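You operate a simulated robot arm through the tools that you are given. There is no shell and no other tool.

Carry out the task below with a simulated two-armed robot. There is one attempt and no reset: what you move stays moved.

## Task
Fill the yellow filling tub to about its line under the spout and stand it back.
Fine: draw the spout down before you press the gate knob; leave it up. Set down upright: what you pick out.
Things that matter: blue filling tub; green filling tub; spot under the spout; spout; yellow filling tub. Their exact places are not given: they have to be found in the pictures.

It is judged by the outcome, as a careful person would: the job done as asked, and still so three seconds after it is handed in. It fails if anything else is knocked over, pushed out of place, dropped, spilled or broken.

## Robot
Two 7-joint arms with two-finger parallel grippers on one trunk, on a base that moves. Base frame: it is fixed to the floor where the robot stands at the start and does not move with it; the origin is under the middle of the robot, x ahead of it, y to its left, z up. Lengths are in m, angles in degrees, forces in N, time in s.
The left shoulder is at the start at [0.07, 0.13, 1.137], the right one opposite. With the tool pointing down near the work surface each hand reaches from about 0.22 to 0.52 m from the robot's upright axis, wherever it stands, measured 20 degrees to its own side. Places, roughly: blue filling tub, yellow filling tub [-1.5, 1.5, 0.75]; green filling tub [-1.75, 1.25, 0.5]; spot under the spout [-1.9, 1.3, 0.8]; spout [-1.9, 1.3, 1.4]. Payload 1.57 kg a hand.
The TCP of each hand is the grasp point between the finger pads, 0.03 m short of the fingertips. In the tool frame z runs along the fingers and y along their closing line. Largest opening 0.08 m; finger width 0.017, thickness 0.012; the body of the gripper, 0.04 by 0.082 m, starts 0.08 m behind the TCP.
Orientation is told as [roll, pitch, yaw] about the base's x, y, z axes, in that order, counted from this pose: with the fingers straight down and closing along the base's y, the tool's x points along the base's -x, its y along +y and its z along -z.

## Interface
- The arms move only by the tool drive_tool. It takes "left_plan", "right_plan" or both (then of equal length, played together; a hand with none holds still); each is a list of rows, each a list of 7 numbers: the finger opening in m, from 0 to 0.08, then the shift along the base's x, y, z in m, then the turn, a rotation vector about the base's x, y, z in rad. In form: [[jaw, dx, dy, dz, ax, ay, az], ...]. A call has 1 to 20 rows; each row is the pose to reach, as a shift and turn from the pose commanded when the call began. A row lasts 0.2 s, in which the tool goes at most 0.05 m and 8.6 degrees; a call with a longer step from one row to the next is refused whole, and so is a gripper value outside its range. Where a pose cannot be reached the arm comes as near as it can. A force on the tool above 90 N (or 10 N above the force at the start of the call, whichever is more), or a blocked arm, ends the call early, and 0.2 s more pass. The fingers move at their own pace (about 0.108 m/s each) and stop on an object; they squeeze with about 28 N. The grip force told is the motor's: it shows also when the fingers shut on nothing. Time passes only in rows, and 0.2 s behind the last, so rows that repeat a pose let the fingers close. The reply holds the time, the measured pose of the TCP, the force on the tool along the base axes, the opening and the grip force, in the units named above and with some noise, with the torque about the TCP (base axes, N m) and any sound that the robot's microphone picked up.
- Cameras (640 x 400 px; columns grow to the right, rows downward): "scene" is now at [0.1343, 0.0114, 1.3572]; the picture's right is [0.14, -0.99, 0.00], its down [-0.63, -0.09, -0.77] and it looks along [0.76, 0.11, -0.64] (base axes); focal length 292 px, centre (320, 200). "left" rides on the left gripper at [0.072, 0.007, -0.122] in its tool frame; the picture's right is [-0.09, 1.00, 0.00], its down [-0.84, -0.08, -0.54] and it looks along [-0.54, -0.05, 0.84] (tool axes); focal length 238 px, centre (320, 200). "right" rides on the right gripper at [0.072, -0.007, -0.122] in its tool frame; the picture's right is [0.09, 1.00, 0.00], its down [-0.84, 0.08, -0.54] and it looks along [-0.54, 0.05, 0.84] (tool axes); focal length 238 px, centre (320, 200).
- snapshot(camera): a new picture of that camera. It takes no simulated time.
- move_column(by): slides the trunk up (or, below 0, down) by that many m; the arms and the scene camera ride with it, the base frame stays. It gives what a move gives, with no picture.
- base_move(legs): drives the robot by 1 to 6 legs, each [ahead, left, turn to the left] in m, m and degrees, along the robot's own axes; the way and the turn of a leg run together, so that a leg with both is an arc; at most 1.5 m and 180 degrees a leg. The arms and the cameras ride along, it lands a little off, and it stops where it bumps. It gives what a move gives.
- turn_head(pan, tilt): turns the head with the scene camera to pan (to the left, within 86 degrees either way) and tilt (down, from -29 to 69), counted from straight ahead of the robot. It gives what a move gives.
- measure_at(camera, pixels): for up to 12 pixels [column, row] of the newest picture of that camera ("zoom" is the newest enlarged one), the place [x, y, z] in the base frame of the surface seen there, good to about 0.003 m. It takes no simulated time.
- close_up(camera, box): a new picture of the part [left, top, right, bottom] of that camera's present view, enlarged. It takes no simulated time.
- close_job(): hands the job in; it is judged then, once.

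Unless the task says otherwise, let go and move clear before handing in.

The tools are called after ">>>" as name(argument=value, ...) on one line, values as JSON. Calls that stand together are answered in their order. drive_tool: Moves the arms, as the interface text tells. Its arguments: {"type":"object","properties":{"left_plan":{"type":"array"},"right_plan":{"type":"array"}},"required":[]} The other tools are called the same way: move_column (by) moves the trunk up or down; base_move (legs) drives the base; turn_head (pan, tilt) turns the head that bears the scene camera; snapshot (camera) takes a picture; measure_at (camera, pixels) gives the place of the surface under pixels of a picture; close_up (camera, box) takes an enlarged picture of a part of a camera's view; close_job () hands the job in.

At the start:

```text
time: 0.0
left_tool_pos: [0.3656, 0.1892, 1.1259]
left_tool_rot: [0.0, -0.1, 0.2]
left_ft_force: [0.7, 0.2, 0.2]
left_wrist_torque: [-0.01, -0.04, 0.02]
left_width: 0.0799
left_finger_force: 0.1
right_tool_pos: [0.2991, -0.1369, 1.0895]
right_tool_rot: [0.0, 0.0, 0.0]
right_ft_force: [0.6, 0.6, -1.3]
right_wrist_torque: [0.03, 0.02, -0.01]
right_width: 0.0802
right_finger_force: 0.0
trunk travel left (down, up): [-0.775, 0.165]
robot x, y, heading: [0.0001, 0.0009, 0.1]
head pan, tilt (commanded): [7.9, 39.8]
```

scene: 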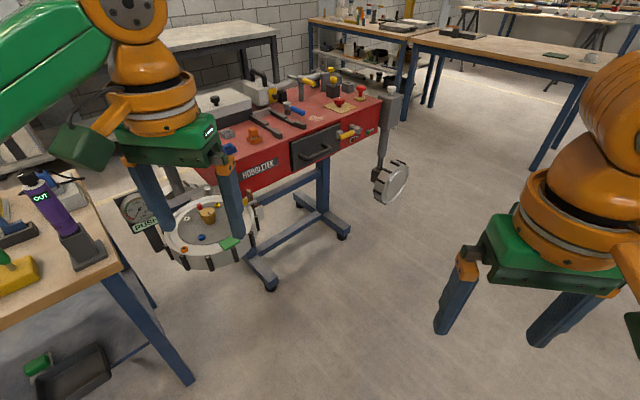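
right: 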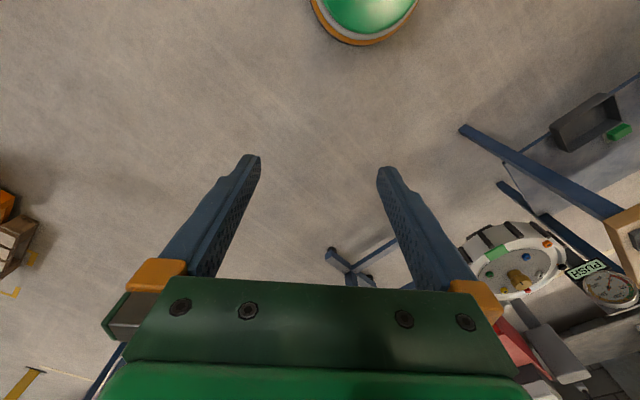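
left: 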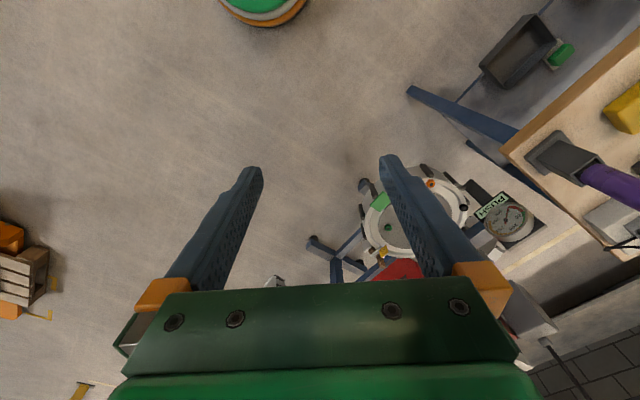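

The starting pictures show the benches ahead but none of the tubs, which should lie behind and to the left. I'll turn the head left to look that way before driving.

>>> turn_head(pan=86, tilt=25)

```text
time: 1.5
left_tool_pos: [0.3661, 0.1885, 1.1258]
left_tool_rot: [0.0, 0.0, 0.2]
left_ft_force: [0.8, 0.0, 0.3]
left_wrist_torque: [-0.03, 0.03, 0.0]
left_width: 0.0802
left_finger_force: 0.0
right_tool_pos: [0.2996, -0.1357, 1.0895]
right_tool_rot: [0.1, 0.0, 0.1]
right_ft_force: [0.2, 0.1, 0.6]
right_wrist_torque: [0.02, -0.01, 0.03]
right_width: 0.0799
right_finger_force: 0.1
trunk travel left (down, up): [-0.775, 0.165]
robot x, y, heading: [0.0012, 0.0028, 0.1]
head pan, tilt (commanded): [85.9, 25.0]
```

The head is now at pan 86; I'll take a picture to see what lies to the left.

>>> snapshot(camera="scene")

```text
taken
```

scene: 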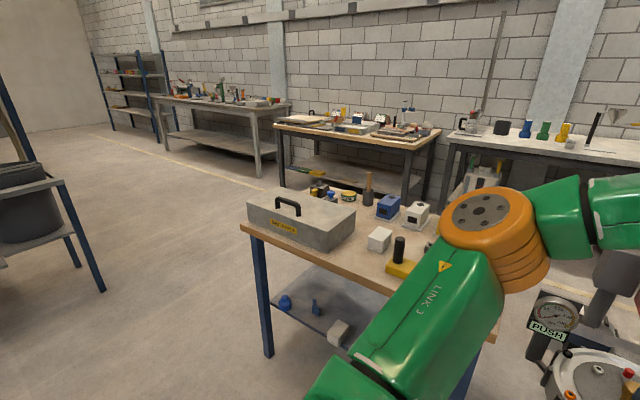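

The picture shows a bench to the left with its near corner at about (245,225) and a rack at the left edge (30,190), which fits the tubs' rough place. I'll measure how far off these are before turning.

>>> measure_at(camera="scene", pixels=[[244, 226], [330, 258], [268, 355], [30, 190], [100, 288], [20, 260], [10, 330], [150, 350], [495, 340], [60, 180]])

```text
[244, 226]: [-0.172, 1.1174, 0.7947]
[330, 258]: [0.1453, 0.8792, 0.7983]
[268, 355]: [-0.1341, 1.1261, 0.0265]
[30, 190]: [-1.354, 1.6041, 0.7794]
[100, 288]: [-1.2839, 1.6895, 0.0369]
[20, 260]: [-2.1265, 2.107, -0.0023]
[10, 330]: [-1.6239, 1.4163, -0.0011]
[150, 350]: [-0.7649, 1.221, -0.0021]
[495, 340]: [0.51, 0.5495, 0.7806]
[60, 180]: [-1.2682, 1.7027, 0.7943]
```

The nearest bench edge stays about 0.75 m from the robot's axis and the arms reach less than 0.5 m, so turning in place is safe. I'll turn left 110 degrees and set the head ahead.

>>> base_move(legs=[[0, 0, 125]])

>>> turn_head(pan=15, tilt=15)

>>> snapshot(camera="scene")

```text
time: 7.0
left_tool_pos: [-0.3587, 0.1987, 1.1266]
left_tool_rot: [0.0, 0.0, 123.7]
left_ft_force: [-0.6, 0.0, -0.5]
left_wrist_torque: [0.02, 0.0, 0.01]
left_width: 0.0798
left_finger_force: 0.0
right_tool_pos: [-0.0525, 0.3241, 1.0901]
right_tool_rot: [0.0, 0.1, 123.8]
right_ft_force: [-0.6, 0.2, -0.1]
right_wrist_torque: [-0.02, 0.0, 0.0]
right_width: 0.08
right_finger_force: 0.1
trunk travel left (down, up): [-0.775, 0.165]
robot x, y, heading: [-0.0014, 0.0013, 123.6]
head pan, tilt (commanded): [85.9, 25.0]
```

```text
time: 8.5
left_tool_pos: [-0.3594, 0.1996, 1.1252]
left_tool_rot: [0.0, 0.0, 123.8]
left_ft_force: [-0.2, 0.2, -0.1]
left_wrist_torque: [0.0, 0.02, 0.0]
left_width: 0.08
left_finger_force: 0.0
right_tool_pos: [-0.0514, 0.3246, 1.0903]
right_tool_rot: [0.0, 0.0, 123.7]
right_ft_force: [-0.3, 0.1, 0.2]
right_wrist_torque: [0.0, -0.01, -0.03]
right_width: 0.08
right_finger_force: 0.1
trunk travel left (down, up): [-0.775, 0.165]
robot x, y, heading: [-0.0005, -0.0028, 123.8]
head pan, tilt (commanded): [15.0, 15.0]
```

```text
taken
```

scene: 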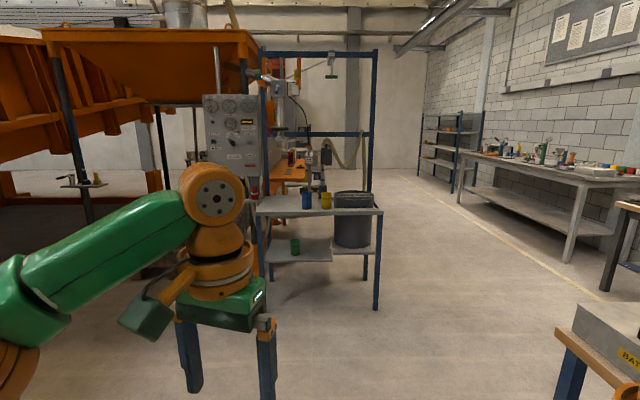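

Now I see a blue rack with a blue tub at (306,200), a yellow one at (327,200), a dark bin at (354,220), the green tub on the lower shelf at (296,245), and machinery to its left. I'll zoom in and measure.

>>> close_up(camera="scene", box=[190, 40, 400, 320])

>>> measure_at(camera="scene", pixels=[[306, 200], [327, 200], [354, 205], [296, 245], [332, 65], [300, 205], [258, 210], [380, 212], [262, 50], [376, 50], [232, 130], [280, 100]])

```text
1.43 times, centred on (295, 180) of scene
```

zoom: 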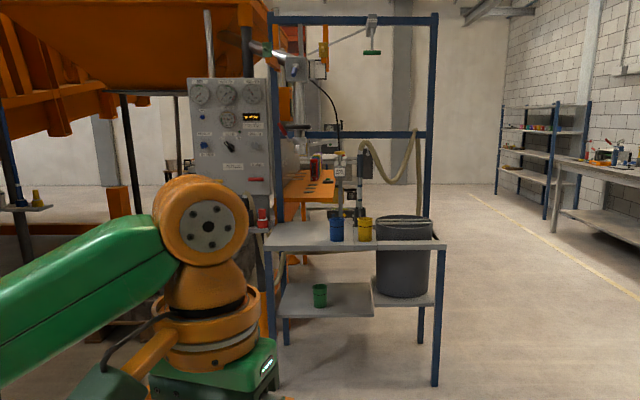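

```text
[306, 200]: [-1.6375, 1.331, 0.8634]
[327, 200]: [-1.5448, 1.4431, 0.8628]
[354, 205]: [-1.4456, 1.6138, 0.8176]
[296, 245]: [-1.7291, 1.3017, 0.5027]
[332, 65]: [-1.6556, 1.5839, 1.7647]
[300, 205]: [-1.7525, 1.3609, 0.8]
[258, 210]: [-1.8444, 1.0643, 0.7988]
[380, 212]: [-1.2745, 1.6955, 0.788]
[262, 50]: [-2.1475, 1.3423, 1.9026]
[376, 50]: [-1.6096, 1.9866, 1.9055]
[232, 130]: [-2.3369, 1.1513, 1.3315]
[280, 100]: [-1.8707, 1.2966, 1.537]
```

Rack front edge runs from about (-1.84,1.06) to (-1.27,1.70) at z 0.80, so the robot should face about 138 degrees; the yellow tub is near (-1.54,1.44). I'll check the clearance of the machine at the left before driving nearer.

>>> measure_at(camera="scene", pixels=[[80, 182], [90, 200], [150, 90], [60, 100], [243, 80], [215, 60], [256, 190], [300, 300], [40, 60], [10, 150]])

>>> turn_head(pan=60, tilt=15)

>>> snapshot(camera="scene")

```text
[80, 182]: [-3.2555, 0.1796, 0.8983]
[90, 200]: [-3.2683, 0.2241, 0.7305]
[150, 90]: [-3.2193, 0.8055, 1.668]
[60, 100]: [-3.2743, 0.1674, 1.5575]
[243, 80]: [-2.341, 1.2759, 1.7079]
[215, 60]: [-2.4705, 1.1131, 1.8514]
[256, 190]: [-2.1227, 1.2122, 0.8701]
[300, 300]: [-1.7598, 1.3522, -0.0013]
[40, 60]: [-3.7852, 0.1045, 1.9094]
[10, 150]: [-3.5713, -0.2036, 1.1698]
```

```text
time: 9.6
left_tool_pos: [-0.3587, 0.1994, 1.1248]
left_tool_rot: [0.0, -0.1, 123.7]
left_ft_force: [0.0, 0.0, 1.0]
left_wrist_torque: [0.03, -0.04, 0.04]
left_width: 0.08
left_finger_force: 0.0
right_tool_pos: [-0.0506, 0.3247, 1.0889]
right_tool_rot: [0.0, 0.1, 123.8]
right_ft_force: [0.9, 0.3, 0.4]
right_wrist_torque: [0.01, 0.03, -0.01]
right_width: 0.0799
right_finger_force: 0.0
trunk travel left (down, up): [-0.775, 0.165]
robot x, y, heading: [0.0, -0.0018, 123.7]
head pan, tilt (commanded): [60.0, 15.0]
```

```text
taken
```

scene: 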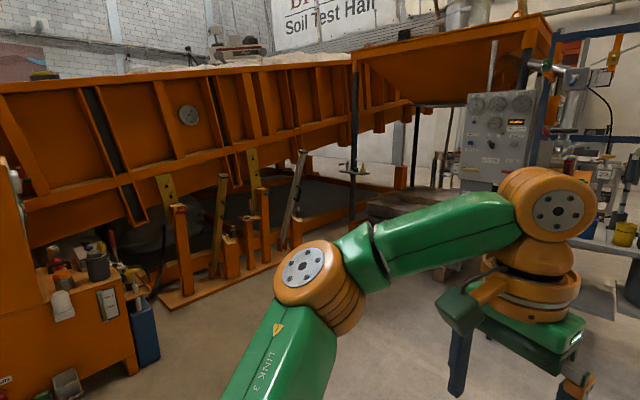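

The machinery at left is over 3 m off, so the way is clear. I'll turn 14 degrees more and drive 1.3 m ahead, ending about 0.8 m short of the shelf edge.

>>> base_move(legs=[[0, 0, 14], [1.3, 0.1, 0]])

>>> turn_head(pan=5, tilt=20)

>>> snapshot(camera="scene")

```text
time: 16.9
left_tool_pos: [-1.418, 0.9003, 1.1252]
left_tool_rot: [0.1, -0.1, 137.7]
left_ft_force: [0.7, -0.3, -0.3]
left_wrist_torque: [-0.01, 0.02, 0.03]
left_width: 0.0798
left_finger_force: 0.1
right_tool_pos: [-1.1506, 1.0949, 1.0908]
right_tool_rot: [0.0, 0.0, 137.7]
right_ft_force: [0.2, 0.4, 0.0]
right_wrist_torque: [0.0, -0.02, -0.01]
right_width: 0.0796
right_finger_force: 0.0
trunk travel left (down, up): [-0.775, 0.165]
robot x, y, heading: [-1.0208, 0.7943, 137.7]
head pan, tilt (commanded): [60.0, 15.0]
```

```text
time: 18.2
left_tool_pos: [-1.419, 0.9012, 1.1258]
left_tool_rot: [0.1, 0.0, 137.7]
left_ft_force: [0.4, -0.5, 0.7]
left_wrist_torque: [0.0, 0.03, -0.05]
left_width: 0.0798
left_finger_force: 0.0
right_tool_pos: [-1.1503, 1.0954, 1.0898]
right_tool_rot: [0.1, 0.0, 137.7]
right_ft_force: [1.1, 0.5, 0.5]
right_wrist_torque: [-0.01, 0.0, 0.01]
right_width: 0.0797
right_finger_force: 0.0
trunk travel left (down, up): [-0.775, 0.165]
robot x, y, heading: [-1.016, 0.7937, 137.4]
head pan, tilt (commanded): [5.0, 20.0]
```

```text
taken
```

scene: 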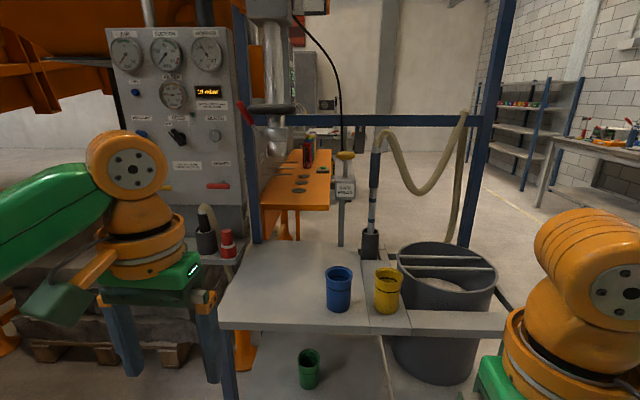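

Now I see the silver spout at (275,80) with a dark collar at (268,108), a yellow knob with a label at (345,157)-(345,187), and the tubs at (338,290) and (387,292). I'll zoom in on the details.

>>> close_up(camera="scene", box=[220, 0, 380, 110])

>>> close_up(camera="scene", box=[230, 90, 400, 210])

>>> close_up(camera="scene", box=[210, 210, 430, 400])

```text
3.64 times, centred on (300, 55) of scene
```

zoom: 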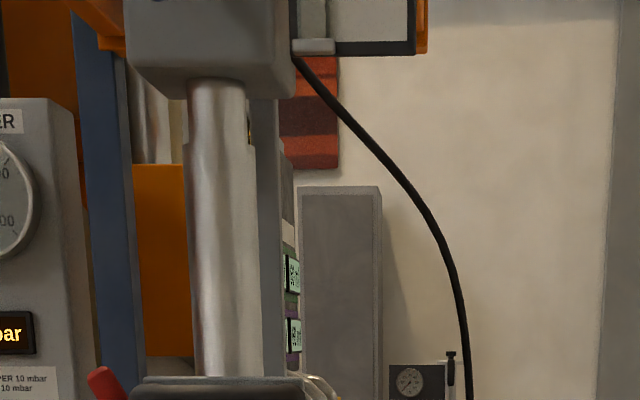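

```text
3.33 times, centred on (315, 150) of scene
```

zoom: 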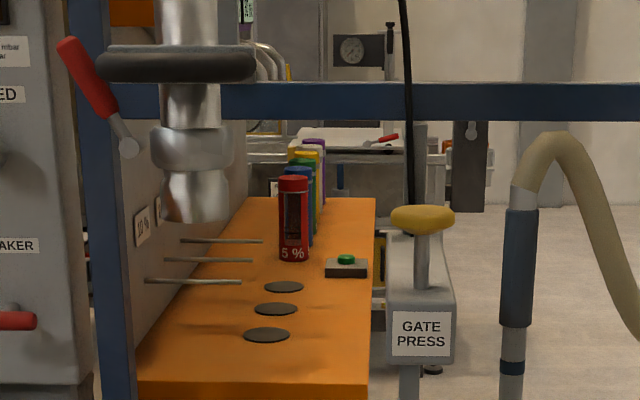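

```text
2.11 times, centred on (320, 305) of scene
```

zoom: 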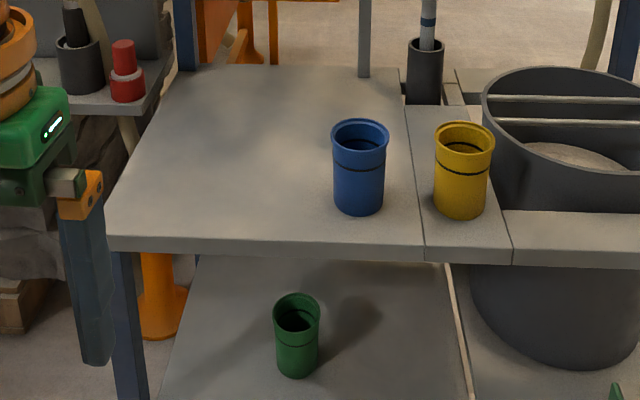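

The zooms show the spout tube with a dark grab ring, a nozzle below it, and a yellow mushroom knob on a "GATE PRESS" box; each tub has a dark line near its top. I'll measure all these from a fresh picture.

>>> measure_at(camera="scene", pixels=[[275, 60], [250, 109], [268, 109], [286, 107], [272, 135], [272, 152], [345, 154], [345, 160], [346, 188], [346, 172], [340, 220], [241, 105]])

>>> measure_at(camera="scene", pixels=[[338, 290], [387, 290], [380, 278], [388, 283], [308, 370], [290, 280], [240, 300], [225, 325], [370, 330], [372, 260], [417, 262], [446, 282]])

```text
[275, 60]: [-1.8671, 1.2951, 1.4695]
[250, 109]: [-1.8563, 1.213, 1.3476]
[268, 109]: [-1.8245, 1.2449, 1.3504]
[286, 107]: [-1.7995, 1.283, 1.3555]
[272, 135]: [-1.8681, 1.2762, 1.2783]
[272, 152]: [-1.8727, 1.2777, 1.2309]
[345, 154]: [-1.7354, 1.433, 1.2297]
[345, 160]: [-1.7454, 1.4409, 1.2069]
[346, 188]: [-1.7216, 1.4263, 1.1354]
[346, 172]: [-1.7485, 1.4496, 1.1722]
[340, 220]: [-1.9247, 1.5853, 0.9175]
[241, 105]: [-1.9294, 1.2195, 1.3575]
```

```text
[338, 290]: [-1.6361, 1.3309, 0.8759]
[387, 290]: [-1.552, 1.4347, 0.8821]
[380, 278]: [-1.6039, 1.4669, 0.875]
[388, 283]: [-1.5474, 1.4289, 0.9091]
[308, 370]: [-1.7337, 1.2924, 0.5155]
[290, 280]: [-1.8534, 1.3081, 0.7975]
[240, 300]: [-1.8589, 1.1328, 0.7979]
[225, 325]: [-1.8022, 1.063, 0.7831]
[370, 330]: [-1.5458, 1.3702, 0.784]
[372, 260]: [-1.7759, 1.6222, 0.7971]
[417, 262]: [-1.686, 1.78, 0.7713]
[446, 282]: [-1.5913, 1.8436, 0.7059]
```

Spout nozzle ends near z 1.23, the ring is at z 1.35, the knob top at z 1.235, and the tubs stand at z 0.80 with rims near 0.91. I'll look closer at the ring, knob and tubs.

>>> close_up(camera="scene", box=[235, 90, 315, 160])

>>> close_up(camera="scene", box=[310, 140, 380, 210])

>>> close_up(camera="scene", box=[310, 250, 420, 330])

```text
5.71 times, centred on (275, 125) of scene
```

zoom: 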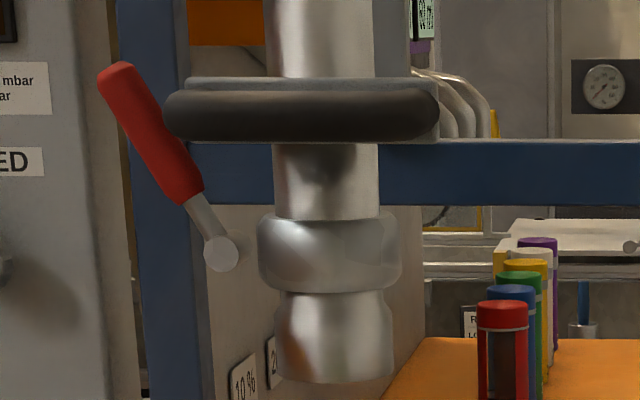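

```text
5.71 times, centred on (345, 175) of scene
```

zoom: 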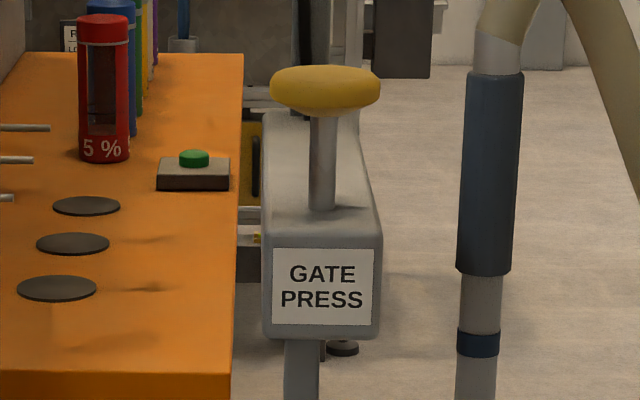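

```text
5.00 times, centred on (365, 290) of scene
```

zoom: 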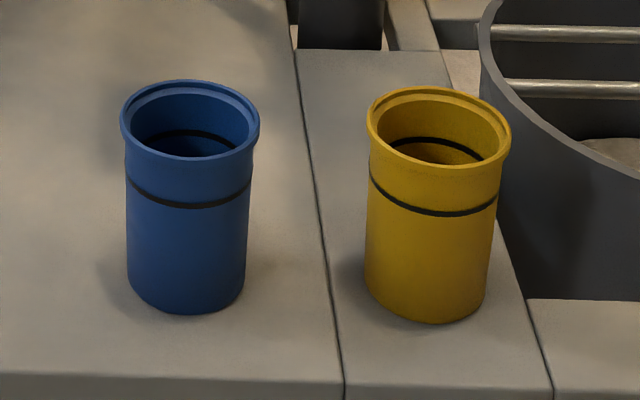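

The handle is a dark horizontal bar in front of the tube, and each tub has its line both inside and out. I'll measure the tub, using the last zoom.

>>> measure_at(camera="zoom", pixels=[[371, 118], [508, 126], [438, 164], [438, 92], [369, 240], [492, 240], [430, 240], [430, 310], [430, 210], [428, 142], [435, 155], [190, 240]])

>>> close_up(camera="scene", box=[235, 90, 315, 160])

>>> measure_at(camera="zoom", pixels=[[172, 115], [432, 112], [300, 92], [300, 115], [300, 138], [300, 80], [420, 83], [325, 180], [330, 250], [335, 330], [335, 378], [220, 253]])

>>> close_up(camera="scene", box=[310, 140, 380, 210])

>>> measure_at(camera="zoom", pixels=[[325, 72], [325, 90], [325, 110], [325, 150], [325, 200], [280, 92], [370, 90], [280, 130], [320, 235], [320, 330], [360, 180], [300, 380]])

```text
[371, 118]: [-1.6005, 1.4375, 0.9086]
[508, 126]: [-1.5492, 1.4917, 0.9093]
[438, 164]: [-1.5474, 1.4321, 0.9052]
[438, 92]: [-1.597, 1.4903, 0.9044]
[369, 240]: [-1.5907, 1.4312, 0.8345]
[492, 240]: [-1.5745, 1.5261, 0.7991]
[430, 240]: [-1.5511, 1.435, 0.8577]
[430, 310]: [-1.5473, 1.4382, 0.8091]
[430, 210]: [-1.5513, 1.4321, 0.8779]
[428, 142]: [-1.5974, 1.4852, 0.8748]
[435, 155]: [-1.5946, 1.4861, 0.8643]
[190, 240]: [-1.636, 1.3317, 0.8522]
```

```text
5.71 times, centred on (275, 125) of scene
```

zoom: 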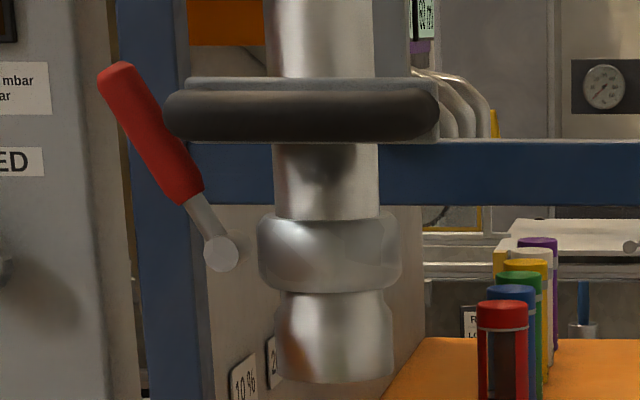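

```text
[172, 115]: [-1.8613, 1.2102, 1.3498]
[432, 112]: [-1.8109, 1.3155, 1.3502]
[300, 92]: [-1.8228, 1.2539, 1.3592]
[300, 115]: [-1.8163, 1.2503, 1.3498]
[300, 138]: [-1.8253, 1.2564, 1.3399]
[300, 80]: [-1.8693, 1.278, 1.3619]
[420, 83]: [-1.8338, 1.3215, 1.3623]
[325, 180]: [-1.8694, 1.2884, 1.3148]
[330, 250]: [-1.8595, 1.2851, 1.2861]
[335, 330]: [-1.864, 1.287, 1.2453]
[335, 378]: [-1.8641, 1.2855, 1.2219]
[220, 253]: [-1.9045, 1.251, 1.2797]
```

```text
5.71 times, centred on (345, 175) of scene
```

zoom: 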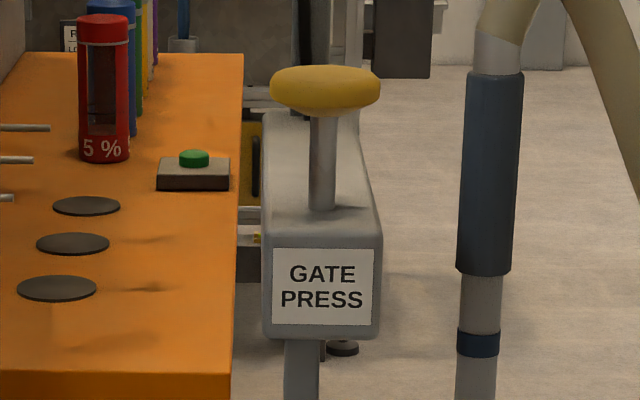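

```text
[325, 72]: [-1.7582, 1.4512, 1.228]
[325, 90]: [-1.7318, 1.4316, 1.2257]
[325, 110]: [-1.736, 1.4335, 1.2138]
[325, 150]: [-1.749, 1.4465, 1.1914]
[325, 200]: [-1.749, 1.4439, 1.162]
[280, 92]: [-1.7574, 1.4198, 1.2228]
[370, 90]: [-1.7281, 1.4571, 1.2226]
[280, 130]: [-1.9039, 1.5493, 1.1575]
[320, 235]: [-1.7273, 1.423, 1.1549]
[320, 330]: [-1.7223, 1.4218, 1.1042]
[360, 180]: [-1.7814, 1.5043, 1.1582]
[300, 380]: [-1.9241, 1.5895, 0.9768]
```

The yellow tub's axis is about (-1.573,1.462), body 0.07 m wide, rim 0.077 m, standing z 0.798 to 0.909 with its line near z 0.88; the spout axis is about (-1.884,1.305). I'll tilt the left tool 45 degrees forward, so that its camera clears the shelf, before driving closer.

>>> drive_tool(left_plan=[[0.08, 0.007, 0.0, -0.006, 0.066, 0.0725, 0], [0.08, 0.014, 0.0, -0.012, 0.132, 0.145, 0], [0.08, 0.021, 0.001, -0.018, 0.198, 0.2175, 0], [0.08, 0.028, 0.001, -0.025, 0.265, 0.29, 0], [0.08, 0.035, 0.001, -0.031, 0.331, 0.3625, 0], [0.08, 0.042, 0.002, -0.037, 0.397, 0.435, 0], [0.08, 0.049, 0.002, -0.043, 0.463, 0.5075, 0], [0.08, 0.056, 0.0026, -0.05, 0.5295, 0.58, 0]])

>>> snapshot(camera="scene")

```text
time: 20.0
left_tool_pos: [-1.3742, 0.9253, 1.0949]
left_tool_rot: [-0.2, -44.9, 137.9]
left_ft_force: [-0.4, 0.1, -0.1]
left_wrist_torque: [-0.03, 0.02, 0.0]
left_width: 0.0799
left_finger_force: 0.0
left hand out of reach, approached as far as the arm can: row 7, 8
right_tool_pos: [-1.1497, 1.0962, 1.0894]
right_tool_rot: [0.1, 0.0, 137.7]
right_ft_force: [0.0, 0.5, -0.1]
right_wrist_torque: [-0.01, 0.02, -0.01]
right_width: 0.0799
right_finger_force: 0.0
trunk travel left (down, up): [-0.775, 0.165]
robot x, y, heading: [-1.0215, 0.7886, 138.0]
head pan, tilt (commanded): [5.0, 20.0]
```

```text
taken
```

scene: 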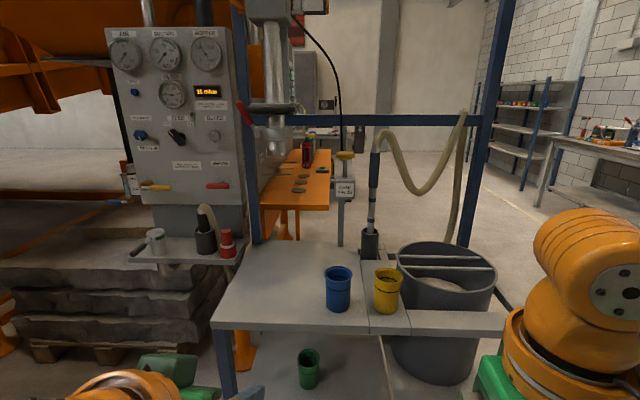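

The left tool now tilts 45 degrees and the view of rack and tubs is clear. I'll drive 0.35 m ahead, leaving about 0.4 m from the robot's axis to the shelf edge, then look down for clearance.

>>> base_move(legs=[[0.35, 0, 1]])

>>> turn_head(pan=0, tilt=60)

>>> snapshot(camera="scene")

```text
time: 22.3
left_tool_pos: [-1.6398, 1.1525, 1.096]
left_tool_rot: [-0.2, -45.1, 138.7]
left_ft_force: [-0.1, 0.1, -0.1]
left_wrist_torque: [-0.01, -0.03, 0.01]
left_width: 0.0803
left_finger_force: 0.0
right_tool_pos: [-1.4171, 1.3275, 1.0913]
right_tool_rot: [0.0, -0.1, 138.6]
right_ft_force: [0.2, -0.8, 0.2]
right_wrist_torque: [0.02, -0.03, 0.01]
right_width: 0.0799
right_finger_force: 0.0
trunk travel left (down, up): [-0.775, 0.165]
robot x, y, heading: [-1.2852, 1.0317, 138.4]
head pan, tilt (commanded): [5.0, 20.0]
```

```text
time: 23.3
left_tool_pos: [-1.6399, 1.1538, 1.0945]
left_tool_rot: [-0.2, -45.0, 138.7]
left_ft_force: [0.2, 0.1, 0.2]
left_wrist_torque: [0.03, -0.01, -0.01]
left_width: 0.0799
left_finger_force: 0.0
right_tool_pos: [-1.4162, 1.3284, 1.0897]
right_tool_rot: [0.0, 0.0, 138.6]
right_ft_force: [0.8, -0.2, -0.8]
right_wrist_torque: [0.02, -0.01, -0.02]
right_width: 0.0799
right_finger_force: 0.0
trunk travel left (down, up): [-0.775, 0.165]
robot x, y, heading: [-1.2841, 1.0289, 138.5]
head pan, tilt (commanded): [0.0, 60.0]
```

```text
taken
```

scene: 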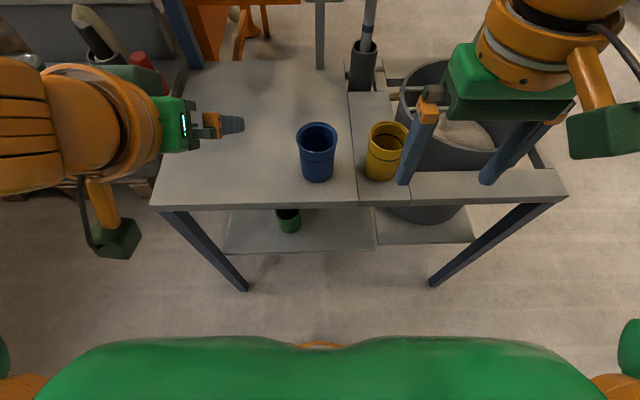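

From above I see the blue tub at (318,150), the yellow at (386,150), open floor in front of the rack, and the left fingers foreshortened at (225,125). I'll re-measure the tubs from this nearer view.

>>> close_up(camera="scene", box=[270, 80, 430, 240])

```text
2.50 times, centred on (350, 160) of scene
```

zoom: 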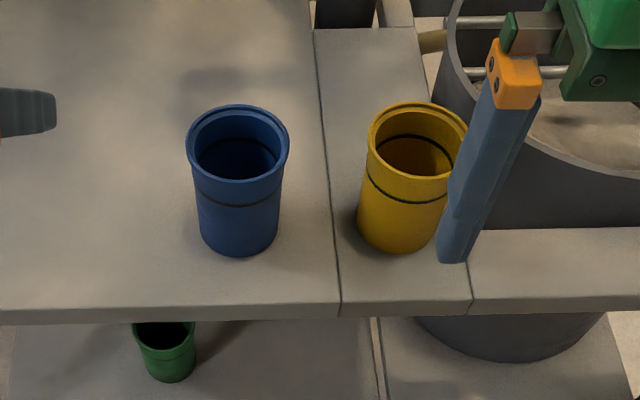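

The yellow rim spans columns 369-467 in this zoom, partly hidden by the right finger high above it. I'll measure rim, body, bin edge and shelf edge points.

>>> measure_at(camera="zoom", pixels=[[370, 136], [412, 180], [420, 104], [461, 120], [405, 215], [402, 240], [237, 181], [237, 240], [440, 60], [450, 110], [400, 311], [100, 312]])

```text
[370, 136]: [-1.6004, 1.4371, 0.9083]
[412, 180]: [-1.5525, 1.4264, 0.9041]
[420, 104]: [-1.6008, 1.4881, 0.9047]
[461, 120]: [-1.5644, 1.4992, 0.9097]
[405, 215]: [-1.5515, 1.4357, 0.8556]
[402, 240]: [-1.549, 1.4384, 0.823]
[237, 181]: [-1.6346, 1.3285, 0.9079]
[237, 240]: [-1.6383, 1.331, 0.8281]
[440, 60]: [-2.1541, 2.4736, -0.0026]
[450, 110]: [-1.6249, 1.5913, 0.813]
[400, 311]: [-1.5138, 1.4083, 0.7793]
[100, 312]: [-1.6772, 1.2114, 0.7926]
```

The yellow axis refines to about (-1.574,1.462) with body radius 0.034, and the bin rim (z 0.813) stays clear to the right. The tub is 0.13 m right of my axis, so I'll shift the base 0.12 m right to centre it for the left arm.

>>> base_move(legs=[[0, -0.12, 0]])

>>> snapshot(camera="scene")

>>> snapshot(camera="left")

```text
time: 24.6
left_tool_pos: [-1.5629, 1.2415, 1.0954]
left_tool_rot: [-0.5, -44.9, 138.8]
left_ft_force: [-0.1, -0.5, 0.7]
left_wrist_torque: [0.01, 0.02, -0.01]
left_width: 0.0801
left_finger_force: 0.2
right_tool_pos: [-1.3401, 1.4167, 1.0899]
right_tool_rot: [-0.1, -0.1, 138.6]
right_ft_force: [-0.1, -0.1, 0.4]
right_wrist_torque: [0.04, 0.0, 0.02]
right_width: 0.0798
right_finger_force: 0.0
trunk travel left (down, up): [-0.775, 0.165]
robot x, y, heading: [-1.2064, 1.1196, 138.4]
head pan, tilt (commanded): [0.0, 60.0]
```

```text
taken
```

scene: 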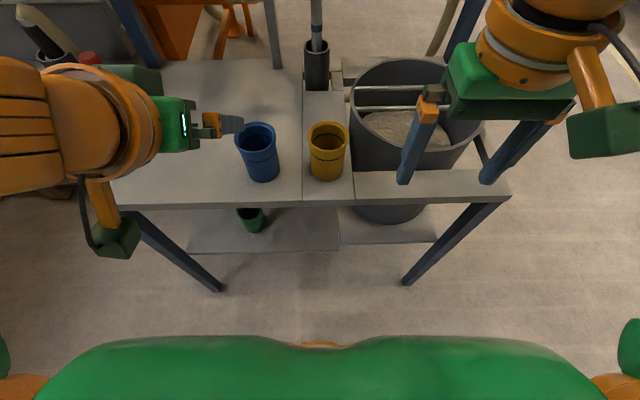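

```text
taken
```

left: 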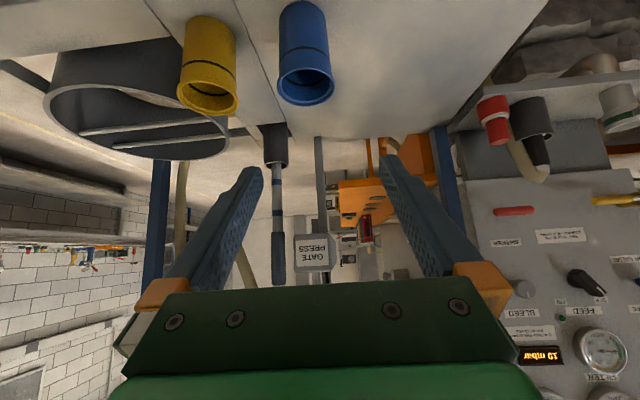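

The left camera sees both tubs ahead with nothing between; the tub is now 0.50 m ahead and centred. I'll bring the left hand sideways, then down to z 0.858, stopping 0.13 m in front of the tub axis.

>>> drive_tool(left_plan=[[0.08, 0.022, 0.034, -0.01, 0, 0, 0], [0.08, 0.043, 0.067, -0.02, 0, 0, 0], [0.08, 0.065, 0.101, -0.03, 0, 0, 0], [0.08, 0.0863, 0.1344, -0.04, 0, 0, 0], [0.08, 0.0863, 0.1344, -0.08, 0, 0, 0], [0.08, 0.0863, 0.1344, -0.12, 0, 0, 0], [0.08, 0.0863, 0.1344, -0.16, 0, 0, 0], [0.08, 0.0863, 0.1344, -0.2, 0, 0, 0], [0.08, 0.0863, 0.1344, -0.237, 0, 0, 0], [0.08, 0.0863, 0.1344, -0.237, 0, 0, 0]])

>>> snapshot(camera="scene")

>>> snapshot(camera="left")

```text
time: 26.8
left_tool_pos: [-1.4734, 1.3776, 0.8565]
left_tool_rot: [-0.1, -44.9, 138.6]
left_ft_force: [0.0, 0.5, 0.0]
left_wrist_torque: [0.01, 0.03, 0.0]
left_width: 0.0798
left_finger_force: 0.2
right_tool_pos: [-1.3387, 1.4182, 1.0898]
right_tool_rot: [0.0, 0.0, 138.6]
right_ft_force: [0.2, -0.7, -0.4]
right_wrist_torque: [-0.03, 0.01, 0.0]
right_width: 0.0805
right_finger_force: 0.1
trunk travel left (down, up): [-0.775, 0.165]
robot x, y, heading: [-1.2045, 1.1185, 138.4]
head pan, tilt (commanded): [0.0, 60.0]
```

```text
taken
```

scene: 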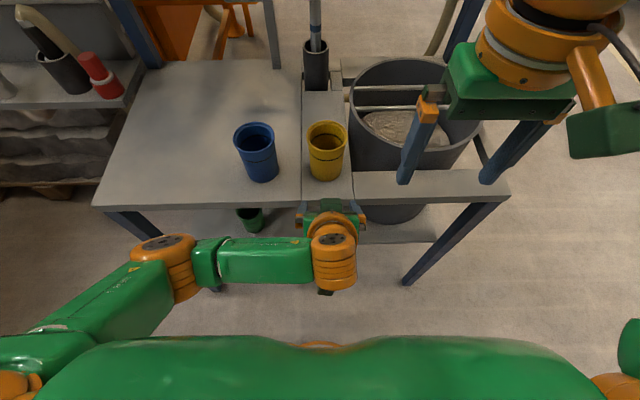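

```text
taken
```

left: 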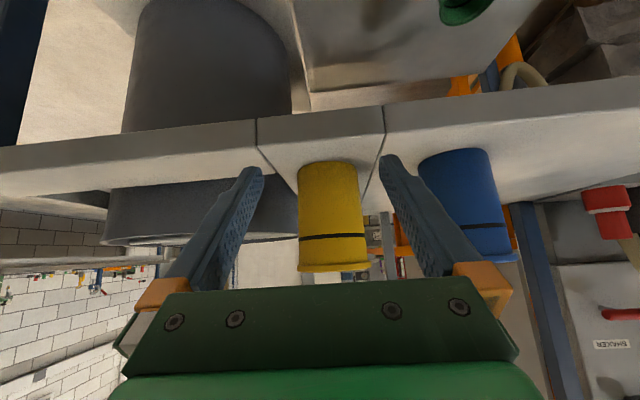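

The left camera shows the yellow tub (columns 298-367) squarely between the finger tips at (250,170) and (388,160). I'll measure it through this camera to centre the final approach.

>>> measure_at(camera="left", pixels=[[331, 190], [331, 220], [301, 205], [305, 205], [358, 205], [362, 205], [331, 268], [300, 268], [366, 266], [250, 175], [388, 165], [320, 158]])

```text
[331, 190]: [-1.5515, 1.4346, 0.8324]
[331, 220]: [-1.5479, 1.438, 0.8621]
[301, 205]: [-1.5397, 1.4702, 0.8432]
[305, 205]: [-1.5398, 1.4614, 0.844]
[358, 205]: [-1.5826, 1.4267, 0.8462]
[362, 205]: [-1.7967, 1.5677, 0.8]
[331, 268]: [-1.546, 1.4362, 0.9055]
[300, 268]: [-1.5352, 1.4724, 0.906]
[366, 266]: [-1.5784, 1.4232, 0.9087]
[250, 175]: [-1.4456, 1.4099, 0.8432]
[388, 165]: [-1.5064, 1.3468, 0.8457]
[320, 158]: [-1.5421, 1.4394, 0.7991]
```

The tub's axis fits (-1.573,1.461), about 3 mm left of the hand's centre line. I'll slide forward onto it with that correction, then close and let the fingers settle.

>>> drive_tool(left_plan=[[0.08, -0.0245, 0.021, 0, 0, 0, 0], [0.08, -0.049, 0.042, 0, 0, 0, 0], [0.08, -0.0735, 0.0632, 0, 0, 0, 0], [0.08, -0.098, 0.0842, 0, 0, 0, 0], [0.08, -0.098, 0.0842, 0, 0, 0, 0]])

>>> snapshot(camera="left")

>>> snapshot(camera="scene")

```text
time: 28.0
left_tool_pos: [-1.573, 1.4625, 0.8577]
left_tool_rot: [-0.2, -44.8, 138.5]
left_ft_force: [0.9, 0.4, 0.3]
left_wrist_torque: [0.01, 0.04, 0.0]
left_width: 0.0799
left_finger_force: 0.0
right_tool_pos: [-1.3376, 1.4186, 1.0902]
right_tool_rot: [0.0, 0.0, 138.4]
right_ft_force: [-0.1, -0.1, 0.3]
right_wrist_torque: [-0.01, 0.04, -0.01]
right_width: 0.08
right_finger_force: 0.0
trunk travel left (down, up): [-0.775, 0.165]
robot x, y, heading: [-1.203, 1.1202, 138.6]
head pan, tilt (commanded): [0.0, 60.0]
```

```text
taken
```

left: 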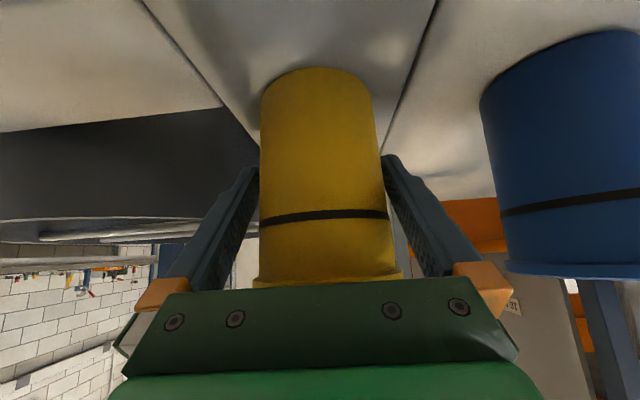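

```text
taken
```

scene: 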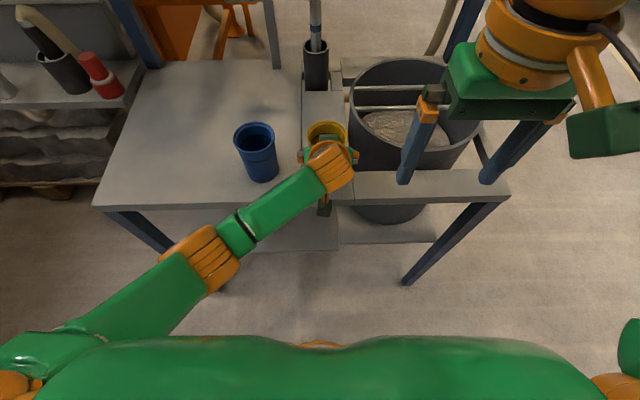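

The tub sits between the fingers with a small gap each side and no force felt. I'll close the fingers on it in place.

>>> drive_tool(left_plan=[[0.06, 0, 0, 0, 0, 0, 0], [0.05, 0, 0, 0, 0, 0, 0], [0.05, 0, 0, 0, 0, 0, 0], [0.05, 0, 0, 0, 0, 0, 0]])

>>> snapshot(camera="left")

```text
time: 29.0
left_tool_pos: [-1.5721, 1.462, 0.857]
left_tool_rot: [-0.2, -44.9, 138.8]
left_ft_force: [-0.2, 0.8, 1.9]
left_wrist_torque: [0.09, 0.02, 0.05]
left_width: 0.0715
left_finger_force: 28.0
right_tool_pos: [-1.338, 1.4184, 1.0902]
right_tool_rot: [-0.1, 0.0, 138.5]
right_ft_force: [0.0, 0.0, -0.1]
right_wrist_torque: [0.0, -0.02, -0.01]
right_width: 0.08
right_finger_force: 0.1
trunk travel left (down, up): [-0.775, 0.165]
robot x, y, heading: [-1.2055, 1.1167, 138.4]
head pan, tilt (commanded): [0.0, 60.0]
```

```text
taken
```

left: 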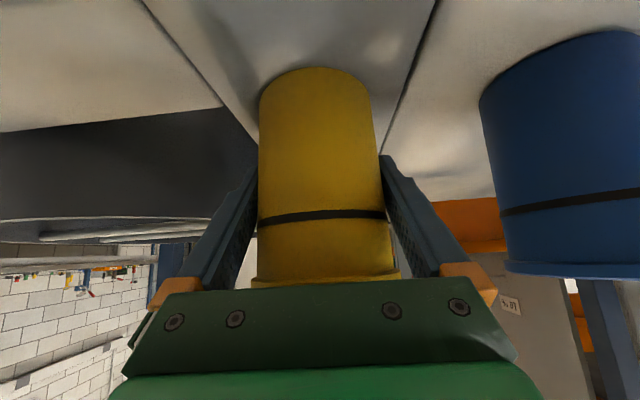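

The fingers hold the tub at 0.0715 m with 28 N. I'll lift it 0.16 m straight up, so its bottom clears the blue rim, and check the space at the left for the coming base shift.

>>> drive_tool(left_plan=[[0.05, 0, 0, 0.02, 0, 0, 0], [0.05, 0, 0, 0.05, 0, 0, 0], [0.05, 0, 0, 0.08, 0, 0, 0], [0.05, 0.01, -0.009, 0.11, 0, 0, 0], [0.05, 0.02, -0.018, 0.14, 0, 0, 0], [0.05, 0.03, -0.026, 0.16, 0, 0, 0], [0.05, 0.03, -0.026, 0.16, 0, 0, 0]])

>>> snapshot(camera="scene")

>>> measure_at(camera="scene", pixels=[[30, 105], [110, 108], [95, 75], [60, 70], [30, 140], [10, 85], [60, 340], [215, 290], [405, 283], [150, 260], [225, 250], [320, 345]])

```text
time: 30.6
left_tool_pos: [-1.5436, 1.4357, 1.0185]
left_tool_rot: [-0.2, -44.8, 138.7]
left_ft_force: [-0.7, -1.3, -0.6]
left_wrist_torque: [0.0, 0.0, -0.01]
left_width: 0.0717
left_finger_force: 27.8
right_tool_pos: [-1.3388, 1.4186, 1.0903]
right_tool_rot: [0.0, 0.1, 138.5]
right_ft_force: [0.3, 1.4, -0.3]
right_wrist_torque: [-0.01, 0.01, 0.0]
right_width: 0.0798
right_finger_force: 0.0
trunk travel left (down, up): [-0.775, 0.165]
robot x, y, heading: [-1.2054, 1.1197, 138.4]
head pan, tilt (commanded): [0.0, 60.0]
```

```text
taken
```

scene: 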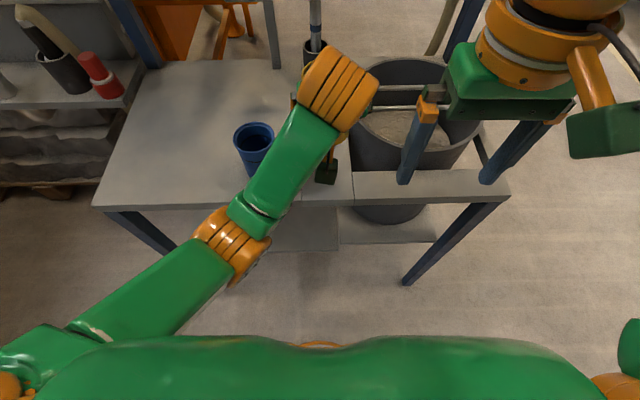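

```text
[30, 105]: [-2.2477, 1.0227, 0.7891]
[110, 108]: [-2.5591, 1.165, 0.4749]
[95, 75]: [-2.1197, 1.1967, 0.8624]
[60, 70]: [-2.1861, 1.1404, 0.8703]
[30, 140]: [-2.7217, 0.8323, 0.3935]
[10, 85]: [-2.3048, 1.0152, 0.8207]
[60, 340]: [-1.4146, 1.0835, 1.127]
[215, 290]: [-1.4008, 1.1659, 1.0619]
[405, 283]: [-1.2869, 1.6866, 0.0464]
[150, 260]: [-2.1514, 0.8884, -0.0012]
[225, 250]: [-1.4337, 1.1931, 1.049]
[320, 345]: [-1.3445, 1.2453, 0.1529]
```

The tub is lifted and held (0.0717 m, 28 N); the side shelf at the left lies beyond v 2.36 and the base front is still about 0.25 m from the rack legs. I'll shift the base 0.19 m left and 0.08 m ahead.

>>> base_move(legs=[[0, 0.19, 0], [0.08, 0, 0]])

>>> snapshot(camera="scene")

>>> snapshot(camera="left")

```text
time: 32.8
left_tool_pos: [-1.7278, 1.3458, 1.0198]
left_tool_rot: [-0.1, -45.0, 138.5]
left_ft_force: [-0.1, 0.0, -0.9]
left_wrist_torque: [0.0, -0.03, 0.02]
left_width: 0.0716
left_finger_force: 28.1
right_tool_pos: [-1.5233, 1.3257, 1.0912]
right_tool_rot: [0.0, -0.2, 138.2]
right_ft_force: [0.1, 0.3, 0.3]
right_wrist_torque: [-0.02, 0.0, 0.03]
right_width: 0.08
right_finger_force: 0.0
trunk travel left (down, up): [-0.775, 0.165]
robot x, y, heading: [-1.3904, 1.0294, 138.4]
head pan, tilt (commanded): [0.0, 60.0]
```

```text
taken
```

scene: 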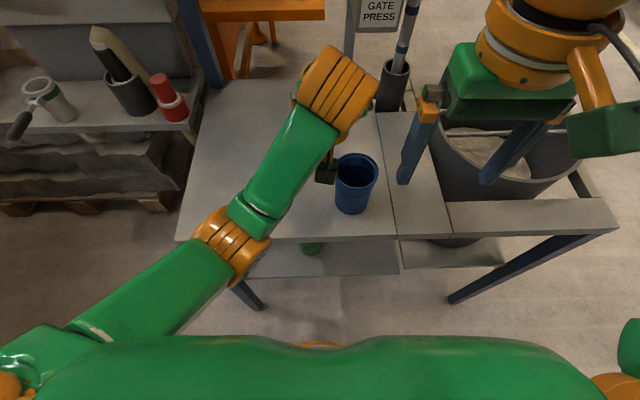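

```text
taken
```

left: 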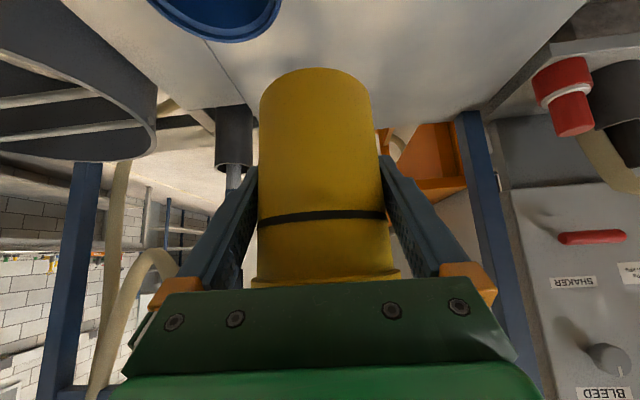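

The tub hangs clear to the left of the blue one. Before placing it I'll look at the spout again from here to refine its axis.

>>> turn_head(pan=10, tilt=15)

>>> snapshot(camera="scene")

>>> close_up(camera="scene", box=[220, 60, 380, 180])

```text
time: 33.9
left_tool_pos: [-1.7303, 1.346, 1.018]
left_tool_rot: [-0.1, -44.9, 138.5]
left_ft_force: [0.3, -0.7, 0.1]
left_wrist_torque: [-0.02, -0.02, 0.01]
left_width: 0.0719
left_finger_force: 28.1
right_tool_pos: [-1.5248, 1.3272, 1.09]
right_tool_rot: [-0.1, 0.0, 138.3]
right_ft_force: [0.1, -0.4, 0.0]
right_wrist_torque: [-0.01, 0.02, -0.01]
right_width: 0.0799
right_finger_force: 0.1
trunk travel left (down, up): [-0.775, 0.165]
robot x, y, heading: [-1.3943, 1.0293, 138.1]
head pan, tilt (commanded): [10.0, 15.0]
```

```text
taken
```

scene: 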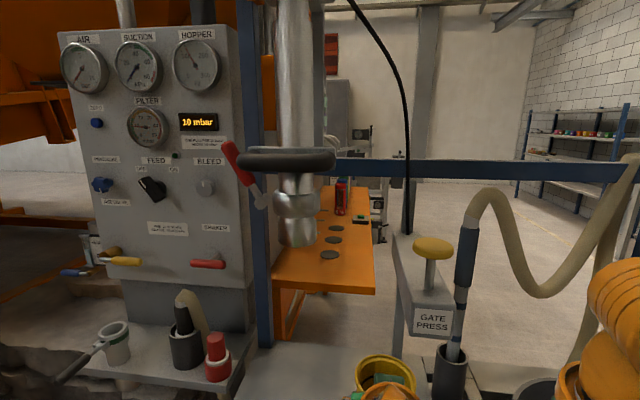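

```text
3.33 times, centred on (300, 120) of scene
```

zoom: 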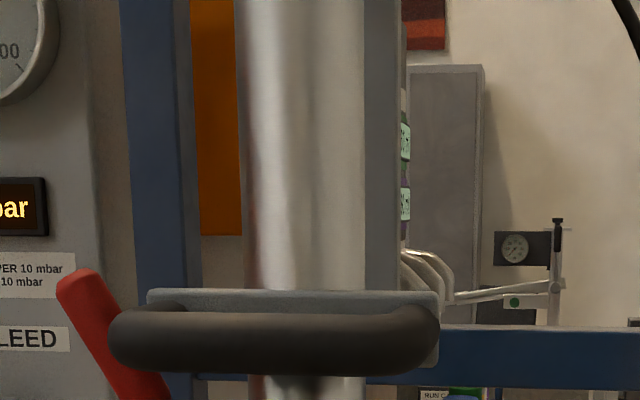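

The handle is a U-shaped rubber bar joined to a plate at both ends, on the tube in front of a fixed rail. I'll measure its parts and the nozzle.

>>> measure_at(camera="zoom", pixels=[[275, 320], [275, 345], [275, 368], [120, 345], [430, 335], [180, 298], [420, 298], [305, 200], [245, 200], [358, 200], [80, 300], [150, 385]])

>>> close_up(camera="scene", box=[240, 140, 380, 260])

>>> measure_at(camera="scene", pixels=[[297, 205], [278, 205], [316, 205], [297, 230], [297, 244], [282, 232], [313, 232], [432, 245], [416, 248], [449, 247], [430, 270], [431, 322]])

```text
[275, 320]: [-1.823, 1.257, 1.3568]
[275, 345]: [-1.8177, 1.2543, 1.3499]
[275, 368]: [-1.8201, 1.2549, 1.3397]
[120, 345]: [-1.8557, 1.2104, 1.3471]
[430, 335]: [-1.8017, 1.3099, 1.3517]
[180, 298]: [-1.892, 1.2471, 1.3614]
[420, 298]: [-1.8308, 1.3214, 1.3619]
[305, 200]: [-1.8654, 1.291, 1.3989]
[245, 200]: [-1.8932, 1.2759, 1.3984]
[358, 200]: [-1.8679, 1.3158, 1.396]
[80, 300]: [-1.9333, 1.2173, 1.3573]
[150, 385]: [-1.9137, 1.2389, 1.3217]
```

```text
3.33 times, centred on (310, 200) of scene
```

zoom: 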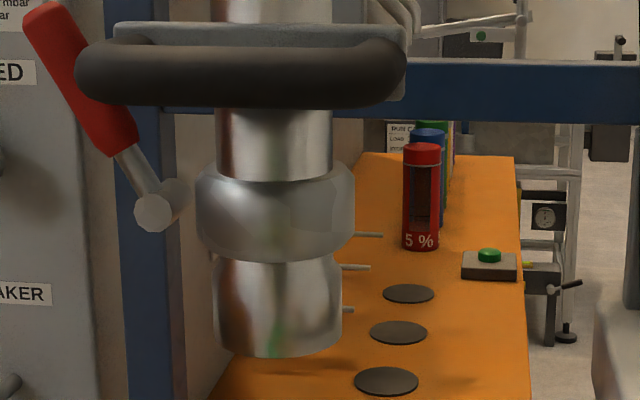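

```text
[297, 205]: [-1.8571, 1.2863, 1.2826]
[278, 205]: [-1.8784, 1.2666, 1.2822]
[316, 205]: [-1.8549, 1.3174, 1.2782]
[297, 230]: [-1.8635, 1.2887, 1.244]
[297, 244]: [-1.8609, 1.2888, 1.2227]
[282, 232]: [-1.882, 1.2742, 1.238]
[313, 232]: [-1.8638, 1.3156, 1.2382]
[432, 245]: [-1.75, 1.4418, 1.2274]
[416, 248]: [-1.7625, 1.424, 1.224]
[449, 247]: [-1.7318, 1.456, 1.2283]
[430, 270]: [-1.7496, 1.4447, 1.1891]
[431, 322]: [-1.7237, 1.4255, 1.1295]
```

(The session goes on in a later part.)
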